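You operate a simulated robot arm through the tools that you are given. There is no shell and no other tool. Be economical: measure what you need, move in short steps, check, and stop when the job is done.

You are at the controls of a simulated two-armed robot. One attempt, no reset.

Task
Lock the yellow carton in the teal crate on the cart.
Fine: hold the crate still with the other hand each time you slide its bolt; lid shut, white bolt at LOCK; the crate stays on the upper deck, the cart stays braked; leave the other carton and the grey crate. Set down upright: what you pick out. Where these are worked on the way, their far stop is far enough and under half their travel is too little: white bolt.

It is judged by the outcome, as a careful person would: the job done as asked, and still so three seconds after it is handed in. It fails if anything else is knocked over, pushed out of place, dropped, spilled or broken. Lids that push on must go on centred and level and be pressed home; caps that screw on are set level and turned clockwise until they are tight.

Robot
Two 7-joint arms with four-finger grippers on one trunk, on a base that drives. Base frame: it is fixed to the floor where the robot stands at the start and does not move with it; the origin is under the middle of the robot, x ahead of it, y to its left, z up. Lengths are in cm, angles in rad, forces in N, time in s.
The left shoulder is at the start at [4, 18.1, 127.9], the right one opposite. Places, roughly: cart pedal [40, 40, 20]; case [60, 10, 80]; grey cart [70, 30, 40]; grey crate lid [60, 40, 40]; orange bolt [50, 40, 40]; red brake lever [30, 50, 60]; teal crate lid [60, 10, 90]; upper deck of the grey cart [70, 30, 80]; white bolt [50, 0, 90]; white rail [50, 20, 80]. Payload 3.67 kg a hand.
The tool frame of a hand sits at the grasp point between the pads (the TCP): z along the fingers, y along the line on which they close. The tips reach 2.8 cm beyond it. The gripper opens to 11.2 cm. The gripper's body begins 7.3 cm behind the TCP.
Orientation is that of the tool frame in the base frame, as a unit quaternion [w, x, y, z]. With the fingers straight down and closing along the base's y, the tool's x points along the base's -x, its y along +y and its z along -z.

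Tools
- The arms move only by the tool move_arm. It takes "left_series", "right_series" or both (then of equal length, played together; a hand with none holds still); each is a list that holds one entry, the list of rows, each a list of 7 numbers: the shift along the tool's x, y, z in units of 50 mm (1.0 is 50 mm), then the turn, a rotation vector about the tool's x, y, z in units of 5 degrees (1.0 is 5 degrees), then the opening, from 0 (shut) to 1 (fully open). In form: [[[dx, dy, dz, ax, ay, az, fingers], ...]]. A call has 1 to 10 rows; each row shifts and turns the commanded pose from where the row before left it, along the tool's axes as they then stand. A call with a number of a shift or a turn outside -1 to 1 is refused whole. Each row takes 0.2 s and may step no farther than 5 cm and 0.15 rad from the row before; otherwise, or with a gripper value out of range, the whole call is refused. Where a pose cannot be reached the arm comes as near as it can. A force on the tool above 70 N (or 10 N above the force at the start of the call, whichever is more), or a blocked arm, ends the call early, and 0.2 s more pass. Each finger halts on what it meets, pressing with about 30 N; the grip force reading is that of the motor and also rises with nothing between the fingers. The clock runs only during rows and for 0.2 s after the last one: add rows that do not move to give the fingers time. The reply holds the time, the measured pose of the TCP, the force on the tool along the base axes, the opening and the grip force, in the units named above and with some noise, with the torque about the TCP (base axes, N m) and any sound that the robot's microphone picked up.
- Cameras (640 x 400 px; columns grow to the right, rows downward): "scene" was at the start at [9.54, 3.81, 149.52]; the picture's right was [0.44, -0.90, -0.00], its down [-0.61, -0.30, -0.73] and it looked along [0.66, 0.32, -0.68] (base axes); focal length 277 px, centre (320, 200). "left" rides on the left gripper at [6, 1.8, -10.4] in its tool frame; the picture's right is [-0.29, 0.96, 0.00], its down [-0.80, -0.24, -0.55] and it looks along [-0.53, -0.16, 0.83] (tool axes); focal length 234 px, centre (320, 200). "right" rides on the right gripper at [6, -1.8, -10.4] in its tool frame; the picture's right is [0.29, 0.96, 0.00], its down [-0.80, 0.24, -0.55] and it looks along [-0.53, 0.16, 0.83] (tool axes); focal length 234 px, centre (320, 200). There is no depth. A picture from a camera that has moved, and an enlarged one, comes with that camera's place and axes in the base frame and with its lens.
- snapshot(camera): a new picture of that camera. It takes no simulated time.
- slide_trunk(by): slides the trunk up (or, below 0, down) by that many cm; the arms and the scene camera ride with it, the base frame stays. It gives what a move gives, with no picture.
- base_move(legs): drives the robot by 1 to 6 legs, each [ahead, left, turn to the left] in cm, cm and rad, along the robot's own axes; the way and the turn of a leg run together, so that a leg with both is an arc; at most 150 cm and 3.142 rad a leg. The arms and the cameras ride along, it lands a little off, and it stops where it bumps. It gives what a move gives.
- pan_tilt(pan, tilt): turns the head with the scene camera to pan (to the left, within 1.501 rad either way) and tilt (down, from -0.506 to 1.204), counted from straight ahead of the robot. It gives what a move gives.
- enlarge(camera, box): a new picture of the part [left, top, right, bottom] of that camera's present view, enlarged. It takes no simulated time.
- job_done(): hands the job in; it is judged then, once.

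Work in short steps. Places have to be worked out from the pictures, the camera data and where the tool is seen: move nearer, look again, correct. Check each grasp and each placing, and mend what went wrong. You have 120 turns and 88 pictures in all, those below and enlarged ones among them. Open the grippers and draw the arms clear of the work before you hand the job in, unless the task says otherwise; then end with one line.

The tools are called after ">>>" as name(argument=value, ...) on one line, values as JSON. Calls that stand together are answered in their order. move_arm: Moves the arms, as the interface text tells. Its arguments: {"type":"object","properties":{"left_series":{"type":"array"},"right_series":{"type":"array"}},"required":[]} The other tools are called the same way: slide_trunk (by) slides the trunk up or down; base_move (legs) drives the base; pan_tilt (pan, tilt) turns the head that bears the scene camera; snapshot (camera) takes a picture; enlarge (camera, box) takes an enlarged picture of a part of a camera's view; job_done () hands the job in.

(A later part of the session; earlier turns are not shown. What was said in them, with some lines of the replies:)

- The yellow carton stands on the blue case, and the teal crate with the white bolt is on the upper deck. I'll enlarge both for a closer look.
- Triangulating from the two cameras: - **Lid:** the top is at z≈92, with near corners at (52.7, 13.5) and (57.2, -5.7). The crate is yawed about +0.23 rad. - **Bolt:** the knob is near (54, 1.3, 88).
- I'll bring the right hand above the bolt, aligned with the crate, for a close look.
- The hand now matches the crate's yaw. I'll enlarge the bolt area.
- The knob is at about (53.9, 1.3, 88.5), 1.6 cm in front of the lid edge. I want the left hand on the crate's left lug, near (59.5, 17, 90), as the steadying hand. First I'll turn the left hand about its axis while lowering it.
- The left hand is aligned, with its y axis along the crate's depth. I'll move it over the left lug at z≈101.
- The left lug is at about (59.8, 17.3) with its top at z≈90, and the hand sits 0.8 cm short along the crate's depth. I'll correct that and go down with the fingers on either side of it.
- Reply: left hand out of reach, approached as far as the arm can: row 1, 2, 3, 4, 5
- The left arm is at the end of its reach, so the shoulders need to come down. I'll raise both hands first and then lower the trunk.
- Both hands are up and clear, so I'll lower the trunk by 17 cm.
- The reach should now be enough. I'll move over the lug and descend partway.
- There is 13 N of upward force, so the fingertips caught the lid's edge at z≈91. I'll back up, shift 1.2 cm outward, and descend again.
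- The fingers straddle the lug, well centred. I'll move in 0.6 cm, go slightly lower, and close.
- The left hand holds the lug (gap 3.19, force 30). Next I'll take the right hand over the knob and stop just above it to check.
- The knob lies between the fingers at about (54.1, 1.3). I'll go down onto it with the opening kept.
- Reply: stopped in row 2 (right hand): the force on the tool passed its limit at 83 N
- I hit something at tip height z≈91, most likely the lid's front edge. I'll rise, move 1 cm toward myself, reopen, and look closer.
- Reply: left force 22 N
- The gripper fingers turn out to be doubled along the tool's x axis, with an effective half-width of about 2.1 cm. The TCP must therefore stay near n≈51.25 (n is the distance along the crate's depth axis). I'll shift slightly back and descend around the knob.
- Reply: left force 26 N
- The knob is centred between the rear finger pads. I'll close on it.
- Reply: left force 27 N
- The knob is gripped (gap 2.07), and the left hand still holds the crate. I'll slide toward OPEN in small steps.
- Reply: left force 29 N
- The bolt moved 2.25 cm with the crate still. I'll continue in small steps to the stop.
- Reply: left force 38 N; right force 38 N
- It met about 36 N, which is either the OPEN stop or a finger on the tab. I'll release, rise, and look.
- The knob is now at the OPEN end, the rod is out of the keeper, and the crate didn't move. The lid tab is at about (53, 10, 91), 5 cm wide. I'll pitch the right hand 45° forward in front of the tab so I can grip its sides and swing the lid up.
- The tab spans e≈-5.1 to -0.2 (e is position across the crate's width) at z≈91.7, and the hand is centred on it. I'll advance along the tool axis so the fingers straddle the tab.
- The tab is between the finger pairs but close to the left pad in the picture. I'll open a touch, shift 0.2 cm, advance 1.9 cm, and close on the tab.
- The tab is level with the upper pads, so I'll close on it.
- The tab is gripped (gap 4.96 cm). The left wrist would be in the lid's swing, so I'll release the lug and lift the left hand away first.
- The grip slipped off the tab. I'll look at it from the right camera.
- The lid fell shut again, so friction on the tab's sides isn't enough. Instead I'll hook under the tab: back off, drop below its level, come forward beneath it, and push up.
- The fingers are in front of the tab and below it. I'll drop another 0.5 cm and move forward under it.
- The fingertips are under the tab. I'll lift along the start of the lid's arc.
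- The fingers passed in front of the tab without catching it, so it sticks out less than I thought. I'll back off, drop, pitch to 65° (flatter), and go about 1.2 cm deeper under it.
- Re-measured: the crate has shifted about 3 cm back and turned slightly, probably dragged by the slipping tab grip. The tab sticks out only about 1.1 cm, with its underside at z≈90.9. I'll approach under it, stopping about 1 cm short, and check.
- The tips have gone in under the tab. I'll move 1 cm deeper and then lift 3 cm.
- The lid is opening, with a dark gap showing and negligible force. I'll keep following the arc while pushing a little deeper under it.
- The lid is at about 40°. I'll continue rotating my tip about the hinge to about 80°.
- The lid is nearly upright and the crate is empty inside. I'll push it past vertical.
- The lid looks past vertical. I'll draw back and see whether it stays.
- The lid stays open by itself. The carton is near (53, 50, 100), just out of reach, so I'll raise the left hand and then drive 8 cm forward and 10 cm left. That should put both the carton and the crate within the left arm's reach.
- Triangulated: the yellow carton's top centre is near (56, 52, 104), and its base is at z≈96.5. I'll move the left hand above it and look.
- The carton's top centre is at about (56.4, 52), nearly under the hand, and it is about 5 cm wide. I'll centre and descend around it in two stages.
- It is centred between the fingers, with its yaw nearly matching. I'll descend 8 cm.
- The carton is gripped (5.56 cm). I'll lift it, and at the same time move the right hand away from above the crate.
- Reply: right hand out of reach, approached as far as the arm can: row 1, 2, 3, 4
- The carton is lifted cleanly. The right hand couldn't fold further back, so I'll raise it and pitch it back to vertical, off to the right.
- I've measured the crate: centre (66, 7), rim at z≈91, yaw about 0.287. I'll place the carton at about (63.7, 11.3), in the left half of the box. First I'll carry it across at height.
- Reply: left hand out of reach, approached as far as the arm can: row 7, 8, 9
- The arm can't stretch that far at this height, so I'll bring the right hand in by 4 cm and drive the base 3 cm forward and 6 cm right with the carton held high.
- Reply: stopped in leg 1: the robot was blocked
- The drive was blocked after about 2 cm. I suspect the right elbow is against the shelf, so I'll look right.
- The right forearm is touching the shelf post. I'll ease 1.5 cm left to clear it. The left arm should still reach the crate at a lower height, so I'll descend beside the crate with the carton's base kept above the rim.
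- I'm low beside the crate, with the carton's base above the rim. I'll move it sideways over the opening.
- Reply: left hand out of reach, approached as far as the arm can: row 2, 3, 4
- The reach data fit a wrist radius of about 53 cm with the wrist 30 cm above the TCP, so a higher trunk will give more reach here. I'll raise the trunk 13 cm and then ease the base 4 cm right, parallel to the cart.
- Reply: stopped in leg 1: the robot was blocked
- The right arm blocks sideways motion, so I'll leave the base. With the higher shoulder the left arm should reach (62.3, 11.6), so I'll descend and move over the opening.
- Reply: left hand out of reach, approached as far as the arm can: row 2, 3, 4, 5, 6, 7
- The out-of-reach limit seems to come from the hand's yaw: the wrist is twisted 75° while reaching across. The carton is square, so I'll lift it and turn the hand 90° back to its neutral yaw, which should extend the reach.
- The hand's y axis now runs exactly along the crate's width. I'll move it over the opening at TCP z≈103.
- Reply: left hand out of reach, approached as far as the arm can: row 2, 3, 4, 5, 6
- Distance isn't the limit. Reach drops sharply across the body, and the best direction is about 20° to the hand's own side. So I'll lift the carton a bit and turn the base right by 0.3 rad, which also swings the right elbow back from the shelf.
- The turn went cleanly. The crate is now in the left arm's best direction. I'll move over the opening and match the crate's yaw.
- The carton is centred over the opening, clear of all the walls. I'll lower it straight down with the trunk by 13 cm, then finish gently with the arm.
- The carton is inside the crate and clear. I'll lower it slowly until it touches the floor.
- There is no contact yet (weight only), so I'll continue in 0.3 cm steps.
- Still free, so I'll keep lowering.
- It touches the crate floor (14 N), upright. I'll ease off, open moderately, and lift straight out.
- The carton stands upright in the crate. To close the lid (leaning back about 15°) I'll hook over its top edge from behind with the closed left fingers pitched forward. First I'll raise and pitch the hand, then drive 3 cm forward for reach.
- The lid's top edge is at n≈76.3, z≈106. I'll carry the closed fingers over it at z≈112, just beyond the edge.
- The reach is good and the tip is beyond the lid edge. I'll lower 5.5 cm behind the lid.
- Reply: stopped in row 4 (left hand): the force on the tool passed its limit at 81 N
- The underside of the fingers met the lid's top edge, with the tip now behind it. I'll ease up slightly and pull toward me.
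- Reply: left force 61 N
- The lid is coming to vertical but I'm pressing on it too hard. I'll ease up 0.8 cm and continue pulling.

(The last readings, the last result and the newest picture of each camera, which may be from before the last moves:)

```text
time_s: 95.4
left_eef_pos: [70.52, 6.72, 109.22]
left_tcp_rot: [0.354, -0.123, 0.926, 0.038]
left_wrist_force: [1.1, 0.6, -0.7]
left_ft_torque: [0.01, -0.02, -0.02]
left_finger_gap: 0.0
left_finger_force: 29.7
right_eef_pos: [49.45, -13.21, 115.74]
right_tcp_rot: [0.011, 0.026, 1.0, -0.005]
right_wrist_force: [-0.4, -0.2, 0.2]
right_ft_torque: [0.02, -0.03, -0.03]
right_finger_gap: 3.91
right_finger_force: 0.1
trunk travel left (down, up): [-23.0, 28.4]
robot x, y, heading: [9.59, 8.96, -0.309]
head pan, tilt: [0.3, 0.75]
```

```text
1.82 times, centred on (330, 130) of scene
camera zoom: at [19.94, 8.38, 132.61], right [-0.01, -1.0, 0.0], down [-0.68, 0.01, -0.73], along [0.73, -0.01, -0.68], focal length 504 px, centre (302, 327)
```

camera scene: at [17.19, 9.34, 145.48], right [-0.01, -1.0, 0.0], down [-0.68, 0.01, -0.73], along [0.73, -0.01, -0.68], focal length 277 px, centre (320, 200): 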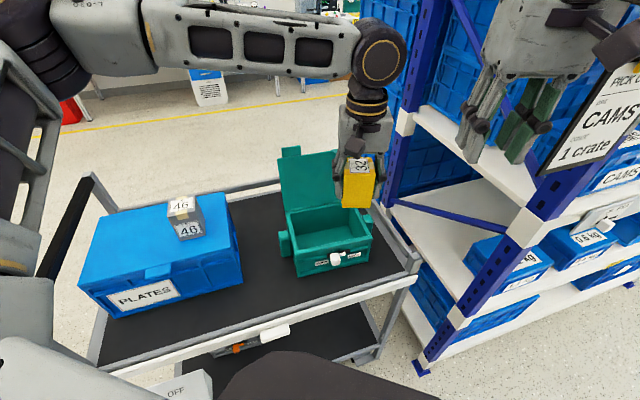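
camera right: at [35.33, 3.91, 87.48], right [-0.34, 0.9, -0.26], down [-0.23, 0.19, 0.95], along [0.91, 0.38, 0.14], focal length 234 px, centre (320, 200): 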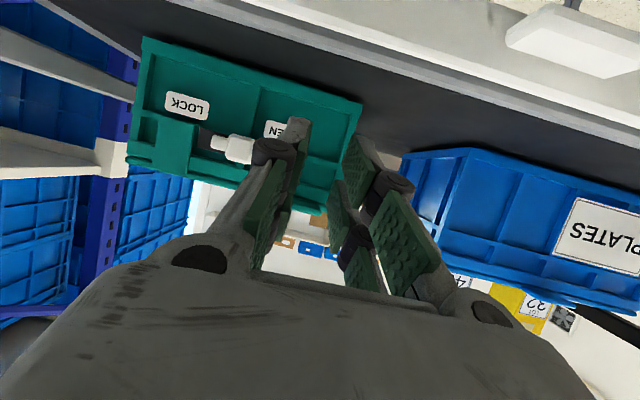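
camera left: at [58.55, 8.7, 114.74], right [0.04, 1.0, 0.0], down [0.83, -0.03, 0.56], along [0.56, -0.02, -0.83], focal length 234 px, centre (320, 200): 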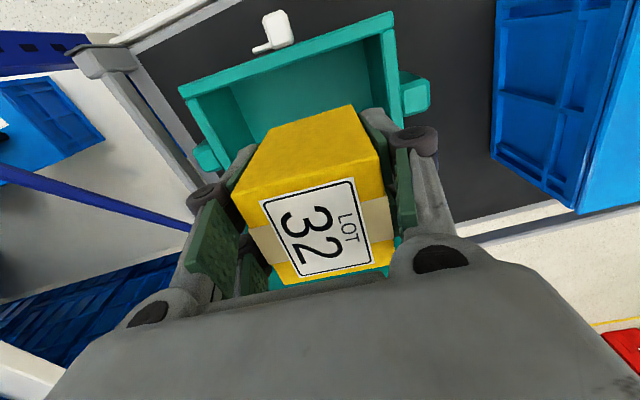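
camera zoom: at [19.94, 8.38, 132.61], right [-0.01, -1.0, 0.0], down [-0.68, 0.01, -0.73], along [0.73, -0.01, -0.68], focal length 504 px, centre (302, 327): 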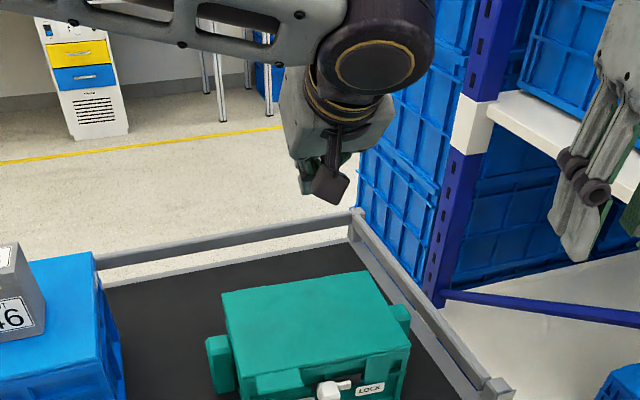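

The lid is shut. Next the left hand must return to the left lug, so I'll level it, move left, and turn it 90°.

>>> move_arm(left_series=[[[-0.2, 0, -0.3, 0, 0, 0, 0.3], [0, 0.42, 0, 0, 1, 0, 0.6], [0, 0.42, 0, 0, 1, 0, 0.6], [0, 0.42, 0, 0, 1, 0, 0.6], [0, 0.42, 0, 0, 1, 0, 0.6], [0, 0.42, 0, 0, 1, 0, 0.6], [0, 0.42, 0, 0, 1, 0, 0.6], [0, 0.42, 0, 0, 1, 0, 0.6], [0, 0.42, 0, 0, 1, 0, 0.6], [0.4, 0, 0, 0, 0, 0, 0.6]]])

>>> move_arm(left_series=[[[0.38, 0, 0, 0, 0.3, 0, 0.6], [0, 0, 0, 0, 0, 1, 0.6], [0, 0, 0, 0, 0, 1, 0.6], [0, 0, 0, 0, 0, 1, 0.6], [0, 0, 0, 0, 0, 1, 0.6], [0, 0, 0, 0, 0, 1, 0.6], [0, 0, 0, 0, 0, 1, 0.6], [0, 0, 0, 0, 0, 1, 0.6], [0, 0, 0, 0, 0, 1, 0.6], [0, 0, 0, 0, 0, 1, 0.6]]])

>>> move_arm(left_series=[[[0, 0, 0, 0, 0, 0.97, 0.6], [0, 0, 0, 0, 0, 0.97, 0.6], [0, 0, 0, 0, 0, 0.97, 0.6], [0, 0, 0, 0, 0, 0.97, 0.6], [0, 0, 0, 0, 0, 0.97, 0.6], [0, 0, 0, 0, 0, 0.97, 0.6], [0, 0, 0, 0, 0, 0.97, 0.6], [0, 0, 0, 0, 0, 0.97, 0.6], [0, 0, 0, 0, 0, 0.97, 0.6], [0, 0, 0, 0, 0, 0.97, 0.6]]])

```text
time_s: 97.6
left_eef_pos: [64.0, 22.49, 110.69]
left_tcp_rot: [0.015, -0.128, 0.992, -0.007]
left_wrist_force: [0.7, 0.2, 0.2]
left_ft_torque: [0.03, -0.02, 0.0]
left_finger_gap: 6.7
left_finger_force: 0.1
right_eef_pos: [49.39, -13.12, 115.79]
right_tcp_rot: [0.012, 0.026, 1.0, -0.005]
right_wrist_force: [-0.6, -0.2, -0.6]
right_ft_torque: [0.03, -0.04, -0.02]
right_finger_gap: 3.92
right_finger_force: 0.1
trunk travel left (down, up): [-23.0, 28.4]
robot x, y, heading: [9.58, 8.96, -0.314]
head pan, tilt: [0.3, 0.75]
```

```text
time_s: 99.8
left_eef_pos: [62.15, 21.88, 110.57]
left_tcp_rot: [0.006, 0.262, 0.965, -0.007]
left_wrist_force: [0.8, -0.1, -0.1]
left_ft_torque: [0.03, 0.0, -0.02]
left_finger_gap: 6.72
left_finger_force: 0.1
right_eef_pos: [49.54, -13.01, 115.65]
right_tcp_rot: [0.011, 0.026, 1.0, -0.004]
right_wrist_force: [-0.4, 0.8, 0.3]
right_ft_torque: [0.03, 0.02, 0.0]
right_finger_gap: 3.91
right_finger_force: 0.0
trunk travel left (down, up): [-23.0, 28.4]
robot x, y, heading: [10.16, 9.14, -0.316]
head pan, tilt: [0.3, 0.75]
```

```text
time_s: 102.0
left_eef_pos: [62.05, 21.92, 110.52]
left_tcp_rot: [0.008, 0.635, 0.773, -0.004]
left_wrist_force: [-0.2, -0.5, 0.0]
left_ft_torque: [0.03, 0.01, 0.04]
left_finger_gap: 6.73
left_finger_force: 0.0
right_eef_pos: [49.6, -13.22, 115.66]
right_tcp_rot: [0.011, 0.026, 1.0, -0.004]
right_wrist_force: [0.0, -0.1, 0.5]
right_ft_torque: [-0.02, 0.0, -0.02]
right_finger_gap: 3.94
right_finger_force: 0.0
trunk travel left (down, up): [-23.0, 28.4]
robot x, y, heading: [9.92, 8.7, -0.309]
head pan, tilt: [0.3, 0.75]
```

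The hand is aligned. I'll descend to z≈98 beside the lug and take one left picture.

>>> move_arm(left_series=[[[-0.3, 0.1, 0.6, 0, 0, 0, 0.6], [0, 0, 0.6, 0, 0, 0, 0.6], [0, 0, 0.6, 0, 0, 0, 0.6], [0, 0, 0.5, 0, 0, 0, 0.6], [0, 0, 0, 0, 0, 0, 0.6]]])

>>> snapshot(camera="left")

```text
time_s: 103.2
left_eef_pos: [63.02, 20.3, 99.03]
left_tcp_rot: [0.009, 0.634, 0.773, -0.003]
left_wrist_force: [-0.8, 0.0, 0.6]
left_ft_torque: [-0.01, -0.01, -0.01]
left_finger_gap: 6.73
left_finger_force: 0.0
right_eef_pos: [49.49, -13.09, 115.73]
right_tcp_rot: [0.011, 0.026, 1.0, -0.005]
right_wrist_force: [0.0, -0.3, 0.4]
right_ft_torque: [-0.01, -0.01, 0.01]
right_finger_gap: 3.88
right_finger_force: 0.0
trunk travel left (down, up): [-23.0, 28.4]
robot x, y, heading: [9.56, 9.01, -0.308]
head pan, tilt: [0.3, 0.75]
```

```text
7 pictures are left
camera left: at [63.52, 26.71, 109.3], right [1.0, -0.1, 0.01], down [-0.08, -0.82, 0.57], along [-0.05, -0.56, -0.82], focal length 234 px, centre (320, 200)
```

left: 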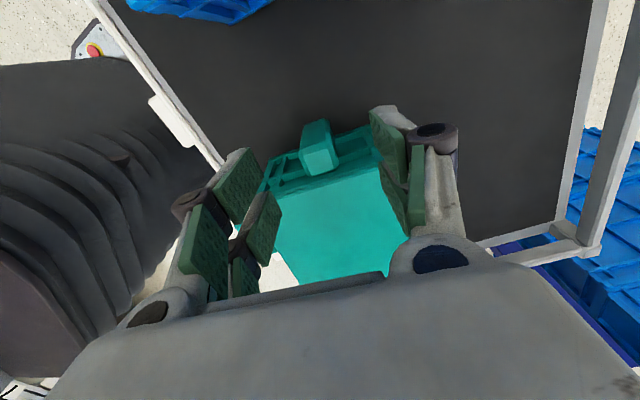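

The lug's top centre is at about (62.75, 17.8). I'll align, descend around it, and close.

>>> move_arm(left_series=[[[-0.33, -0.14, 0.2, 0, 0, 0, 0.6], [0, 0, 0.6, 0, 0, 0, 0.6], [0, 0, 0.6, 0, 0, 0, 0.6], [0, 0, 0.5, 0, 0, 0, 0.6], [-0.08, 0, 0.14, 0, 0, 0, 0.6], [0, 0, 0, 0, 0, 0, 0.45], [0, 0, 0, 0, 0, 0, 0.35], [0, 0, 0, 0, 0, 0, 0.25], [0, 0, 0, 0, 0, 0, 0.1], [0, 0, 0, 0, 0, 0, 0]]])

```text
time_s: 105.4
left_eef_pos: [62.8, 17.99, 89.01]
left_tcp_rot: [0.008, 0.634, 0.773, -0.003]
left_wrist_force: [-1.5, 0.2, 0.1]
left_ft_torque: [-0.02, -0.01, 0.0]
left_finger_gap: 3.7
left_finger_force: 28.9
right_eef_pos: [49.54, -13.17, 115.69]
right_tcp_rot: [0.011, 0.027, 1.0, -0.005]
right_wrist_force: [0.8, -0.1, 0.0]
right_ft_torque: [0.0, 0.03, -0.01]
right_finger_gap: 3.92
right_finger_force: 0.1
trunk travel left (down, up): [-23.0, 28.4]
robot x, y, heading: [9.76, 8.83, -0.31]
head pan, tilt: [0.3, 0.75]
```

The left hand grips the lug. The right hand goes above the knob, estimated at (56.7, 4.9, 88.5), matching the crate's yaw.

>>> move_arm(right_series=[[[-0.19, 0.724, 0.3, 0, 0, 0, 0.4], [-0.19, 0.724, 0.55, 0, 0, 0, 0.4], [-0.19, 0.724, 0.6, 0, 0, 0, 0.4], [-0.19, 0.724, 0.6, 0, 0, 0, 0.4], [-0.19, 0.724, 0.6, 0, 0, 0, 0.4], [0, 0, 0.3, 0, 0, -0.93, 0.4], [0, 0, 0.3, 0, 0, -0.93, 0.4], [0, 0, 0, 0, 0, -0.93, 0.4], [0, 0, 0, 0, 0, 0, 0.4]]])

>>> enlarge(camera="right", box=[160, 60, 480, 260])

```text
time_s: 107.4
left_eef_pos: [62.76, 18.06, 89.01]
left_tcp_rot: [0.01, 0.634, 0.773, -0.004]
left_wrist_force: [0.2, 0.6, 0.2]
left_ft_torque: [0.0, -0.04, 0.04]
left_finger_gap: 3.65
left_finger_force: 30.0
right_eef_pos: [55.51, 4.44, 99.27]
right_tcp_rot: [0.011, -0.096, 0.995, -0.005]
right_wrist_force: [0.1, -0.2, -0.3]
right_ft_torque: [0.01, 0.03, 0.01]
right_finger_gap: 4.5
right_finger_force: 0.0
trunk travel left (down, up): [-23.0, 28.4]
robot x, y, heading: [9.97, 8.84, -0.312]
head pan, tilt: [0.3, 0.75]
```

```text
2.00 times, centred on (320, 160) of right
camera zoom: at [49.87, 1.75, 109.73], right [-0.46, 0.89, -0.02], down [0.72, 0.39, 0.57], along [0.51, 0.25, -0.82], focal length 468 px, centre (320, 280)
```

zoom: 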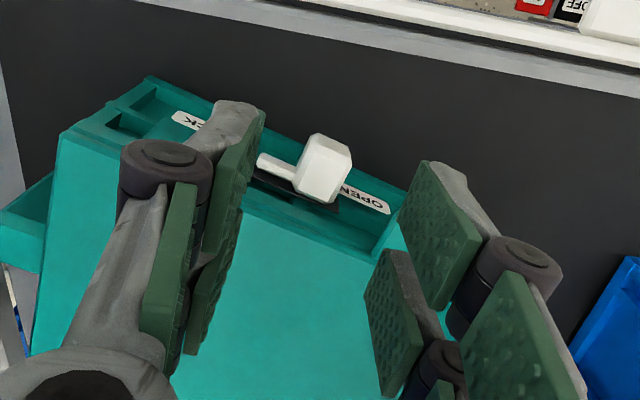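

>>> enlarge(camera="scene", box=[240, 110, 420, 250])

```text
2.86 times, centred on (330, 180) of scene
camera zoom: at [19.96, 8.39, 132.61], right [-0.01, -1.0, 0.0], down [-0.68, 0.01, -0.73], along [0.73, -0.01, -0.68], focal length 793 px, centre (291, 257)
```

zoom: 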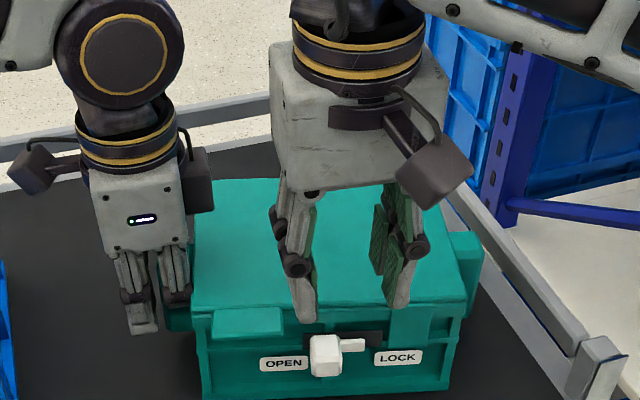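

The crate's yaw is now about 0.04; it turned when the lug was gripped. The knob is at (57.15, 5.3). I'll re-align the right hand to that yaw and descend around the knob with a narrower opening.

>>> move_arm(right_series=[[[0, 0, 0, 0, 0, 0.87, 0.33], [0, 0, 0, 0, 0, 0.87, 0.33], [0.05, 0.155, 0.3, 0, 0, 0, 0.33], [0, 0, 0.4, 0, 0, 0, 0.33], [0, 0, 0.4, 0, 0, 0, 0.33], [0, 0, 0.4, 0, 0, 0, 0.33], [0, 0, 0.3, 0, 0, 0, 0.33], [0, 0, 0.2, 0, 0, 0, 0.33], [0, 0, 0, 0, 0, 0, 0.33]]])

>>> enlarge(camera="right", box=[160, 60, 480, 260])

```text
time_s: 109.4
left_eef_pos: [62.69, 18.08, 89.08]
left_tcp_rot: [0.009, 0.634, 0.773, -0.003]
left_wrist_force: [1.6, 4.2, 8.3]
left_ft_torque: [-0.15, -0.3, 0.15]
left_finger_gap: 3.65
left_finger_force: 30.3
right_eef_pos: [55.5, 5.12, 89.49]
right_tcp_rot: [0.011, -0.018, 1.0, -0.007]
right_wrist_force: [-1.4, -3.9, 10.7]
right_ft_torque: [0.33, -0.04, -0.02]
right_finger_gap: 5.55
right_finger_force: 13.4
trunk travel left (down, up): [-23.0, 28.4]
robot x, y, heading: [10.03, 8.89, -0.313]
head pan, tilt: [0.3, 0.75]
```

```text
2.00 times, centred on (320, 160) of right
camera zoom: at [49.26, 3.28, 99.84], right [-0.32, 0.95, -0.02], down [0.78, 0.28, 0.57], along [0.54, 0.17, -0.82], focal length 468 px, centre (320, 280)
```

zoom: 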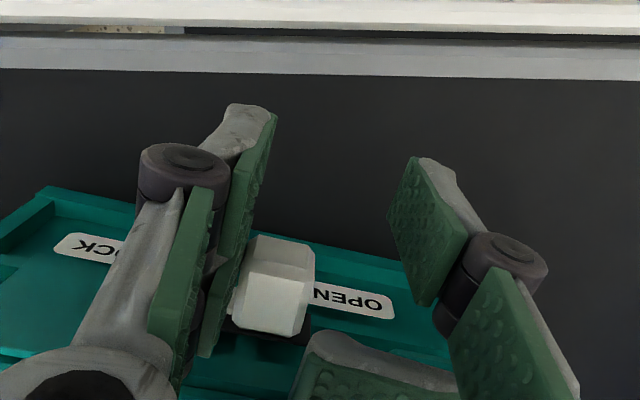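

The rear left-side finger caught the lid tab, since the knob is really about 0.9 cm further right. I'll rise, shift over, and descend again.

>>> move_arm(right_series=[[[0, 0, -0.4, 0, 0, 0, 0.33], [0, 0, -0.4, 0, 0, 0, 0.33], [0.03, -0.19, 0, 0, 0, 0, 0.33], [0, 0, 0, 0, 0, 0, 0.33], [0, 0, 0.4, 0, 0, 0, 0.33], [0, 0, 0.3, 0, 0, 0, 0.33], [0, 0, 0.15, 0, 0, 0, 0.33], [0, 0, 0, 0, 0, 0, 0.33]]])

```text
time_s: 111.2
left_eef_pos: [62.45, 17.85, 89.28]
left_tcp_rot: [0.009, 0.634, 0.773, -0.002]
left_wrist_force: [-0.6, 1.4, 0.4]
left_ft_torque: [-0.01, -0.02, -0.02]
left_finger_gap: 3.66
left_finger_force: 30.4
right_eef_pos: [55.23, 4.27, 89.7]
right_tcp_rot: [0.015, -0.019, 1.0, -0.004]
right_wrist_force: [-13.6, -9.2, 48.1]
right_ft_torque: [1.4, -1.16, 0.24]
right_finger_gap: 4.43
right_finger_force: 29.9
trunk travel left (down, up): [-23.0, 28.4]
robot x, y, heading: [9.58, 8.81, -0.314]
head pan, tilt: [0.3, 0.75]
```

>>> enlarge(camera="right", box=[180, 120, 440, 290])

```text
2.35 times, centred on (310, 205) of right
camera zoom: at [48.97, 2.32, 99.97], right [-0.32, 0.95, -0.02], down [0.77, 0.27, 0.58], along [0.55, 0.17, -0.82], focal length 551 px, centre (344, 188)
```

zoom: 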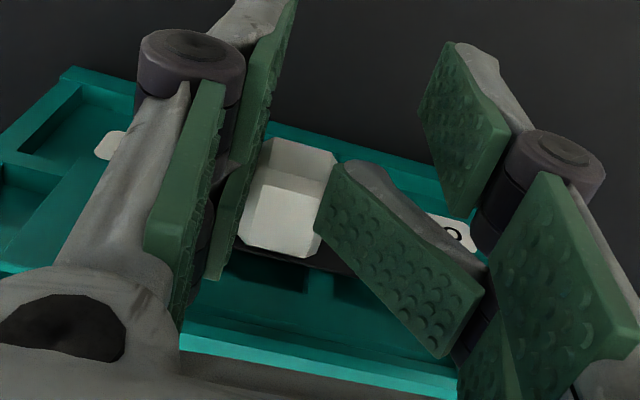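

The rear left pad is deflected against the knob's open side, and the knob is between the fingers. I'll rise 0.7 cm to relieve the vertical force, then close on the knob.

>>> move_arm(right_series=[[[0, 0, -0.14, 0, 0, 0, 0.33], [0, 0, 0, 0, 0, 0, 0.33], [0, 0, 0, 0, 0, 0, 0.25], [0, 0, 0, 0, 0, 0, 0.15], [0, 0, 0, 0, 0, 0, 0.1], [0, 0, 0, 0, 0, 0, 0.1]]])

```text
time_s: 112.6
left_eef_pos: [62.69, 17.94, 89.07]
left_tcp_rot: [0.009, 0.634, 0.773, -0.002]
left_wrist_force: [-0.7, -0.3, -0.5]
left_ft_torque: [-0.02, -0.01, 0.01]
left_finger_gap: 3.69
left_finger_force: 29.6
right_eef_pos: [55.3, 4.14, 89.96]
right_tcp_rot: [0.011, -0.019, 1.0, -0.005]
right_wrist_force: [-6.4, -2.0, 12.4]
right_ft_torque: [0.11, 0.16, -0.07]
right_finger_gap: 4.23
right_finger_force: 30.1
trunk travel left (down, up): [-23.0, 28.4]
robot x, y, heading: [9.58, 9.25, -0.307]
head pan, tilt: [0.3, 0.75]
```

Both sides are in contact (force 30). I'll slide toward LOCK in small steps, with the left hand holding the crate.

>>> move_arm(right_series=[[[0, -0.12, -0.02, 0, 0, 0, 0.1], [0, -0.12, 0, 0, 0, 0, 0.1], [0, -0.12, 0, 0, 0, 0, 0.1], [0, -0.12, 0, 0, 0, 0, 0.1], [0, 0, 0, 0, 0, 0, 0.1]]])

```text
time_s: 113.8
left_eef_pos: [62.83, 18.15, 89.2]
left_tcp_rot: [0.009, 0.634, 0.773, -0.004]
left_wrist_force: [-0.4, -0.4, 0.3]
left_ft_torque: [0.03, -0.01, 0.01]
left_finger_gap: 3.66
left_finger_force: 30.6
right_eef_pos: [55.48, 1.79, 90.13]
right_tcp_rot: [0.012, -0.019, 1.0, -0.005]
right_wrist_force: [-0.1, 5.7, 15.0]
right_ft_torque: [-0.04, -0.57, 0.1]
right_finger_gap: 4.12
right_finger_force: 30.0
trunk travel left (down, up): [-23.0, 28.4]
robot x, y, heading: [9.74, 8.79, -0.312]
head pan, tilt: [0.3, 0.75]
```

It moved 2.35 cm with little force. I'll continue to the stop.

>>> move_arm(right_series=[[[0, -0.08, 0, 0, 0, 0, 0.1], [0, -0.08, 0, 0, 0, 0, 0.1], [0, -0.06, 0, 0, 0, 0, 0.1], [0, 0, 0, 0, 0, 0, 0.1]]])

```text
time_s: 114.8
left_eef_pos: [62.76, 18.1, 89.15]
left_tcp_rot: [0.008, 0.634, 0.773, -0.004]
left_wrist_force: [0.1, 0.2, -0.4]
left_ft_torque: [0.01, 0.0, 0.04]
left_finger_gap: 3.66
left_finger_force: 29.7
right_eef_pos: [55.4, 0.78, 90.11]
right_tcp_rot: [0.011, -0.02, 1.0, -0.005]
right_wrist_force: [-3.0, 5.3, 11.1]
right_ft_torque: [0.07, -0.11, 0.2]
right_finger_gap: 4.06
right_finger_force: 29.9
trunk travel left (down, up): [-23.0, 28.4]
robot x, y, heading: [10.04, 8.94, -0.308]
head pan, tilt: [0.3, 0.75]
```

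There is no hard stop after 3.4 cm, so I'll check with a picture.

>>> enlarge(camera="scene", box=[260, 150, 410, 260])

```text
3.64 times, centred on (335, 205) of scene
camera zoom: at [19.83, 8.47, 132.62], right [-0.01, -1.0, 0.0], down [-0.68, 0.01, -0.73], along [0.73, -0.01, -0.68], focal length 1009 px, centre (266, 182)
```

zoom: 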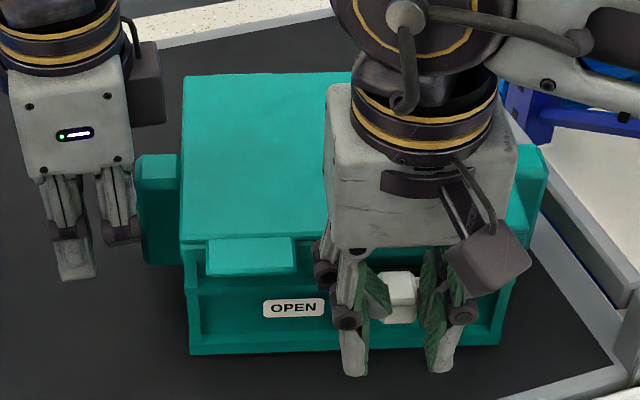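

The knob has moved to the same distance from the OPEN label as in the original locked state. I'll push a little further to confirm the stop.

>>> move_arm(right_series=[[[0, -0.05, 0, 0, 0, 0, 0.1], [0, -0.05, 0, 0, 0, 0, 0.1], [0, 0, 0, 0, 0, 0, 0.1]]])

```text
time_s: 115.6
left_eef_pos: [62.71, 18.06, 89.06]
left_tcp_rot: [0.01, 0.634, 0.773, -0.003]
left_wrist_force: [0.0, 0.1, -0.1]
left_ft_torque: [0.0, 0.01, -0.01]
left_finger_gap: 3.65
left_finger_force: 29.6
right_eef_pos: [55.59, 0.32, 90.12]
right_tcp_rot: [0.011, -0.019, 1.0, -0.006]
right_wrist_force: [-1.4, 5.5, 12.8]
right_ft_torque: [0.09, -0.26, 0.1]
right_finger_gap: 3.96
right_finger_force: 30.2
trunk travel left (down, up): [-23.0, 28.4]
robot x, y, heading: [9.61, 9.33, -0.311]
head pan, tilt: [0.3, 0.75]
```

The numbers show the crate slid about 2 cm with the knob at the end, because the left hand wasn't really holding the lug. I'll redo this properly. The right hand keeps the knob while the left hand releases, rises, re-aligns to the crate (yaw about 0.03), and hovers over the lug near (66.1, 15).

>>> move_arm(left_series=[[[0, 0, 0, 0, 0, 0, 0.5], [0, 0, -0.2, 0, 0, 0, 0.6], [0, 0, -0.6, 0, 0, 0, 0.6], [0, 0, -0.6, 0, 0, 0, 0.6], [0, 0, -0.6, 0, 0, 0.95, 0.6], [0, 0, 0, 0, 0, 0.95, 0.6], [-0.32, 0.33, 0, 0, 0, 0, 0.6], [-0.32, 0.33, 0, 0, 0, 0, 0.6], [0, 0, 0, 0, 0, 0, 0.6]]])

>>> snapshot(camera="left")

```text
time_s: 117.6
left_eef_pos: [66.04, 15.26, 99.09]
left_tcp_rot: [0.009, 0.696, 0.718, -0.002]
left_wrist_force: [0.2, -0.6, 0.0]
left_ft_torque: [0.0, 0.0, 0.02]
left_finger_gap: 6.72
left_finger_force: 0.1
right_eef_pos: [55.54, 0.24, 90.19]
right_tcp_rot: [0.011, -0.02, 1.0, -0.006]
right_wrist_force: [-3.2, 3.0, 16.3]
right_ft_torque: [0.0, -0.38, 0.13]
right_finger_gap: 3.93
right_finger_force: 30.1
trunk travel left (down, up): [-23.0, 28.4]
robot x, y, heading: [9.99, 8.65, -0.309]
head pan, tilt: [0.3, 0.75]
```

```text
1 pictures are left
camera left: at [67.52, 21.41, 109.32], right [0.97, -0.26, 0.01], down [-0.22, -0.8, 0.56], along [-0.14, -0.55, -0.82], focal length 234 px, centre (320, 200)
```

left: 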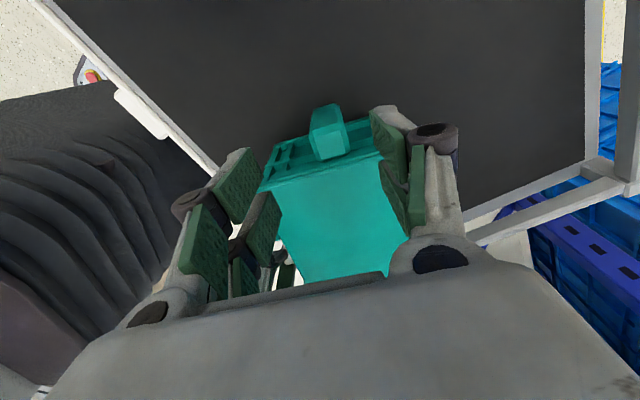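

The lug's top centre is at about (66.65, 13.6), with the lid edge at y≈12.25. I'll shift to suit, descend, and check the force before closing.

>>> move_arm(left_series=[[[-0.14, 0.12, 0.2, 0, 0, 0, 0.6], [0, 0, 0.5, 0, 0, 0, 0.6], [0, 0, 0.5, 0, 0, 0, 0.6], [0, 0, 0.5, 0, 0, 0, 0.6], [0, 0, 0.3, 0, 0, 0, 0.6], [-0.06, 0, 0, 0, 0, 0, 0.6], [0, 0, 0, 0, 0, 0, 0.6]]])

```text
time_s: 118.5
left_eef_pos: [67.46, 14.18, 94.05]
left_tcp_rot: [0.028, 0.695, 0.719, 0.005]
left_wrist_force: [19.4, 16.7, 53.5]
left_ft_torque: [-0.47, -1.22, 0.51]
left_finger_gap: 5.29
left_finger_force: 22.0
right_eef_pos: [55.47, 0.28, 90.56]
right_tcp_rot: [0.016, -0.017, 1.0, -0.004]
right_wrist_force: [-13.0, -1.1, 20.2]
right_ft_torque: [-0.03, -0.32, -0.52]
right_finger_gap: 3.59
right_finger_force: 30.2
trunk travel left (down, up): [-23.0, 28.4]
robot x, y, heading: [9.79, 8.81, -0.308]
head pan, tilt: [0.3, 0.75]
stopped in row 4 (left hand): the force on the tool passed its limit at 76 N (the readings are from after the stop); the commanded pose is now the measured one
```

The fingertips met the lid edge again. I'll rise, undo the tilt, shift 1.2 cm outward and 0.8 cm back, and descend once more.

>>> move_arm(left_series=[[[0, 0, -0.6, 0.53, 0.38, 0, 0.6], [0.24, -0.16, 0, 0, 0, 0, 0.6], [0, 0, 0, 0, 0, 0, 0.6], [0, 0, 0.5, 0, 0, 0, 0.6], [0, 0, 0.5, 0, 0, 0, 0.6], [0, 0, 0.4, 0, 0, 0, 0.6], [0, 0, 0.2, 0, 0, 0, 0.6], [0, 0, 0, 0, 0, 0, 0.6]]])

```text
time_s: 120.3
left_eef_pos: [65.8, 15.54, 88.18]
left_tcp_rot: [-0.011, 0.696, 0.718, -0.005]
left_wrist_force: [-0.1, 0.1, -0.3]
left_ft_torque: [-0.03, 0.0, -0.02]
left_finger_gap: 6.73
left_finger_force: 0.1
right_eef_pos: [55.74, 0.14, 90.28]
right_tcp_rot: [0.016, -0.016, 1.0, -0.006]
right_wrist_force: [-12.0, 1.6, 36.6]
right_ft_torque: [-0.26, -0.47, 0.02]
right_finger_gap: 3.77
right_finger_force: 30.0
trunk travel left (down, up): [-23.0, 28.4]
robot x, y, heading: [9.48, 8.69, -0.307]
head pan, tilt: [0.3, 0.75]
```

I'm down freely around the lug. I'll centre along n and close.

>>> move_arm(left_series=[[[-0.06, 0.16, 0, 0, 0, 0, 0.6], [0, 0, 0, 0, 0, 0, 0.45], [0, 0, 0, 0, 0, 0, 0.35], [0, 0, 0, 0, 0, 0, 0.28], [0, 0, 0, 0, 0, 0, 0.15], [0, 0, 0, 0, 0, 0, 0], [0, 0, 0, 0, 0, 0, 0]]])

```text
time_s: 121.9
left_eef_pos: [66.73, 15.29, 88.2]
left_tcp_rot: [-0.01, 0.696, 0.718, -0.004]
left_wrist_force: [18.2, 8.0, 2.6]
left_ft_torque: [0.48, -0.91, 1.15]
left_finger_gap: 3.2
left_finger_force: 30.2
right_eef_pos: [55.76, 0.23, 90.21]
right_tcp_rot: [0.015, -0.016, 1.0, -0.007]
right_wrist_force: [-19.1, -1.3, 33.2]
right_ft_torque: [-0.42, -0.08, 0.17]
right_finger_gap: 3.9
right_finger_force: 30.0
trunk travel left (down, up): [-23.0, 28.4]
robot x, y, heading: [9.58, 9.2, -0.311]
head pan, tilt: [0.3, 0.75]
```

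The left hand now truly holds the lug (gap 3.20, matching the first grip). I'll redo the bolt stroke with the crate held: ease the right hand up 0.3 cm, then slide back toward OPEN.

>>> move_arm(right_series=[[[0, 0, -0.06, 0, 0, 0, 0.1], [0, 0.12, 0, 0, 0, 0, 0.1], [0, 0.12, 0, 0, 0, 0, 0.1], [0, 0.12, 0, 0, 0, 0, 0.1], [0, 0, 0, 0, 0, 0, 0.1]]])

```text
time_s: 123.1
left_eef_pos: [66.76, 15.35, 87.94]
left_tcp_rot: [-0.011, 0.696, 0.718, -0.006]
left_wrist_force: [14.6, 12.4, 11.1]
left_ft_torque: [-0.3, -0.74, 0.75]
left_finger_gap: 3.19
left_finger_force: 30.0
right_eef_pos: [55.7, 1.87, 90.57]
right_tcp_rot: [0.014, -0.015, 1.0, -0.007]
right_wrist_force: [-12.8, -7.4, 16.0]
right_ft_torque: [0.16, 0.01, -0.2]
right_finger_gap: 3.57
right_finger_force: 30.2
trunk travel left (down, up): [-23.0, 28.4]
robot x, y, heading: [9.89, 8.88, -0.31]
head pan, tilt: [0.3, 0.75]
```

The crate is still and the bolt is moving. I'll go on toward OPEN.

>>> move_arm(right_series=[[[0, 0.1, 0, 0, 0, 0, 0.1], [0, 0.1, 0, 0, 0, 0, 0.1], [0, 0.06, 0, 0, 0, 0, 0.1], [0, 0, 0, 0, 0, 0, 0.1]]])

```text
time_s: 123.9
left_eef_pos: [66.85, 15.29, 88.1]
left_tcp_rot: [-0.011, 0.696, 0.718, -0.003]
left_wrist_force: [1.1, -1.5, 4.8]
left_ft_torque: [0.59, 0.16, 0.18]
left_finger_gap: 3.15
left_finger_force: 30.1
right_eef_pos: [55.65, 2.67, 90.8]
right_tcp_rot: [0.015, -0.013, 1.0, -0.01]
right_wrist_force: [-6.3, -6.3, 22.1]
right_ft_torque: [0.27, -0.05, 0.01]
right_finger_gap: 3.23
right_finger_force: 30.0
trunk travel left (down, up): [-23.0, 28.4]
robot x, y, heading: [9.55, 8.83, -0.311]
head pan, tilt: [0.3, 0.75]
stopped in row 4 (right hand): the force on the tool passed its limit at 72 N (the readings are from after the stop); the commanded pose is now the measured one
```

It reached a firm stop at the OPEN end. With the crate held, I'll slide back to LOCK.

>>> move_arm(right_series=[[[0, -0.12, 0, 0, 0, 0, 0.1], [0, -0.12, 0, 0, 0, 0, 0.1], [0, -0.12, 0, 0, 0, 0, 0.1], [0, -0.1, 0, 0, 0, 0, 0.1], [0, 0, 0, 0, 0, 0, 0.1]]])

```text
time_s: 125.1
left_eef_pos: [66.73, 15.31, 88.01]
left_tcp_rot: [-0.011, 0.697, 0.717, -0.002]
left_wrist_force: [-2.4, -5.2, 7.5]
left_ft_torque: [-0.69, -0.61, 0.03]
left_finger_gap: 3.16
left_finger_force: 30.0
right_eef_pos: [55.7, 0.38, 90.65]
right_tcp_rot: [0.016, -0.013, 1.0, -0.009]
right_wrist_force: [4.1, -1.1, 35.6]
right_ft_torque: [-0.07, -0.94, 0.04]
right_finger_gap: 3.22
right_finger_force: 30.7
trunk travel left (down, up): [-23.0, 28.4]
robot x, y, heading: [9.54, 8.88, -0.309]
head pan, tilt: [0.3, 0.75]
```

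The crate held still over 2.3 cm of travel. I'll push on to a firm stop.

>>> move_arm(right_series=[[[0, -0.1, -0.02, 0, 0, 0, 0.1], [0, -0.1, 0, 0, 0, 0, 0.1], [0, 0, 0, 0, 0, 0, 0.1]]])

```text
time_s: 125.9
left_eef_pos: [66.71, 15.28, 88.25]
left_tcp_rot: [-0.011, 0.696, 0.718, -0.001]
left_wrist_force: [0.0, -13.7, 2.6]
left_ft_torque: [-0.29, -1.35, 0.15]
left_finger_gap: 3.21
left_finger_force: 30.1
right_eef_pos: [55.64, -0.38, 91.25]
right_tcp_rot: [0.018, -0.014, 1.0, -0.009]
right_wrist_force: [-6.4, 8.2, 59.1]
right_ft_torque: [0.56, -0.77, 0.36]
right_finger_gap: 1.08
right_finger_force: 0.0
trunk travel left (down, up): [-23.0, 28.4]
robot x, y, heading: [9.2, 8.95, -0.308]
head pan, tilt: [0.3, 0.75]
```

The fingers rode up off the knob. I'll raise the right hand with fingers closed and use the last picture to see exactly where the knob is.

>>> move_arm(right_series=[[[0, 0, -0.6, 0, 0, 0, 0.1], [0.3, 0.3, -0.6, 0, 0, 0, 0], [0.1, 0.1, 0, 0, 0, 0, 0], [0, 0, 0, 0, 0, 0, 0]]])

>>> enlarge(camera="right", box=[170, 40, 450, 220])

```text
time_s: 126.9
left_eef_pos: [67.03, 15.45, 87.97]
left_tcp_rot: [-0.012, 0.696, 0.718, -0.002]
left_wrist_force: [0.8, 2.9, 18.6]
left_ft_torque: [-0.15, -0.05, 0.11]
left_finger_gap: 3.17
left_finger_force: 30.3
right_eef_pos: [53.53, 1.67, 96.53]
right_tcp_rot: [0.012, -0.013, 1.0, -0.011]
right_wrist_force: [0.3, 0.6, -0.9]
right_ft_torque: [-0.03, -0.01, -0.02]
right_finger_gap: 0.0
right_finger_force: 29.8
trunk travel left (down, up): [-23.0, 28.4]
robot x, y, heading: [9.77, 8.87, -0.306]
head pan, tilt: [0.3, 0.75]
```

```text
2.22 times, centred on (310, 130) of right
camera zoom: at [47.42, -0.04, 106.94], right [-0.31, 0.95, -0.03], down [0.78, 0.27, 0.57], along [0.55, 0.16, -0.82], focal length 520 px, centre (342, 356)
```

zoom: 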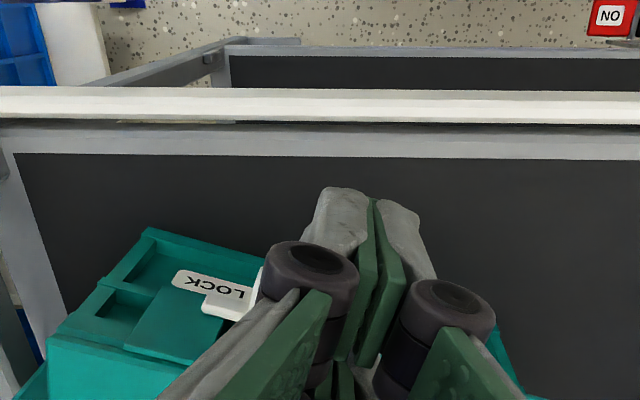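

The picture shows the rod under the keeper, with its end 1.6 cm from the LOCK label's left end; it was 1.7 cm in the original locked state. So the bolt is fully at LOCK. I'll release the lug and draw both hands up and clear.

>>> move_arm(left_series=[[[0, 0, 0, 0, 0, 0, 0.4], [0, 0, 0, 0, 0, 0, 0.6], [0, 0, 0, 0, 0, 0, 0.6], [0, 0, -0.6, 0, 0, 0, 0.6], [0, 0, -0.8, 0, 0, 0, 0.6], [0, 0, -0.8, 0, 0, 0, 0.6], [0, 0, -0.8, 0, 0, 0, 0.6], [0.3, -0.6, -0.5, 0, 0, 0, 0.6], [0.3, -0.6, -0.3, 0, 0, 0, 0.8]]], right_series=[[[0, 0, -0.5, 0, 0, 0, 0], [0, 0, -0.6, 0, 0, 0, 0.1], [0, 0, -0.6, 0, 0, 0, 0.3], [0, -0.3, -0.6, 0, 0, 0, 0.5], [0, -0.4, -0.5, 0, 0, 0, 0.5], [0, -0.4, 0, 0, 0, 0, 0.5], [0, 0, 0, 0, 0, 0, 0.5], [0, 0, 0, 0, 0, 0, 0.5], [0, 0, 0, 0, 0, 0, 0.5]]])

```text
time_s: 128.9
left_eef_pos: [61.14, 17.91, 107.24]
left_tcp_rot: [-0.011, 0.696, 0.718, -0.005]
left_wrist_force: [0.7, -0.7, 0.4]
left_ft_torque: [-0.01, -0.03, 0.03]
left_finger_gap: 8.96
left_finger_force: 0.1
right_eef_pos: [53.57, -3.77, 110.65]
right_tcp_rot: [0.013, -0.013, 1.0, -0.012]
right_wrist_force: [0.0, -0.3, 0.3]
right_ft_torque: [0.0, -0.02, 0.02]
right_finger_gap: 5.6
right_finger_force: 0.0
trunk travel left (down, up): [-23.0, 28.4]
robot x, y, heading: [9.94, 8.87, -0.313]
head pan, tilt: [0.3, 0.75]
```

Both hands are open, clear of the work, and reading no contact forces. I'm handing the job in.

>>> job_done()

```text
The job is handed in.
```

The yellow carton is upright in the teal crate with the lid shut and the white bolt at LOCK, but the crate slid about 2 cm on my first lock stroke because the left hand wasn't gripping it properly. I redid the unlock and lock strokes with the crate held still. Across the whole job the crate has moved a few centimetres on the upper deck and turned slightly. I had no pictures left to check the scene after drawing the arms clear.
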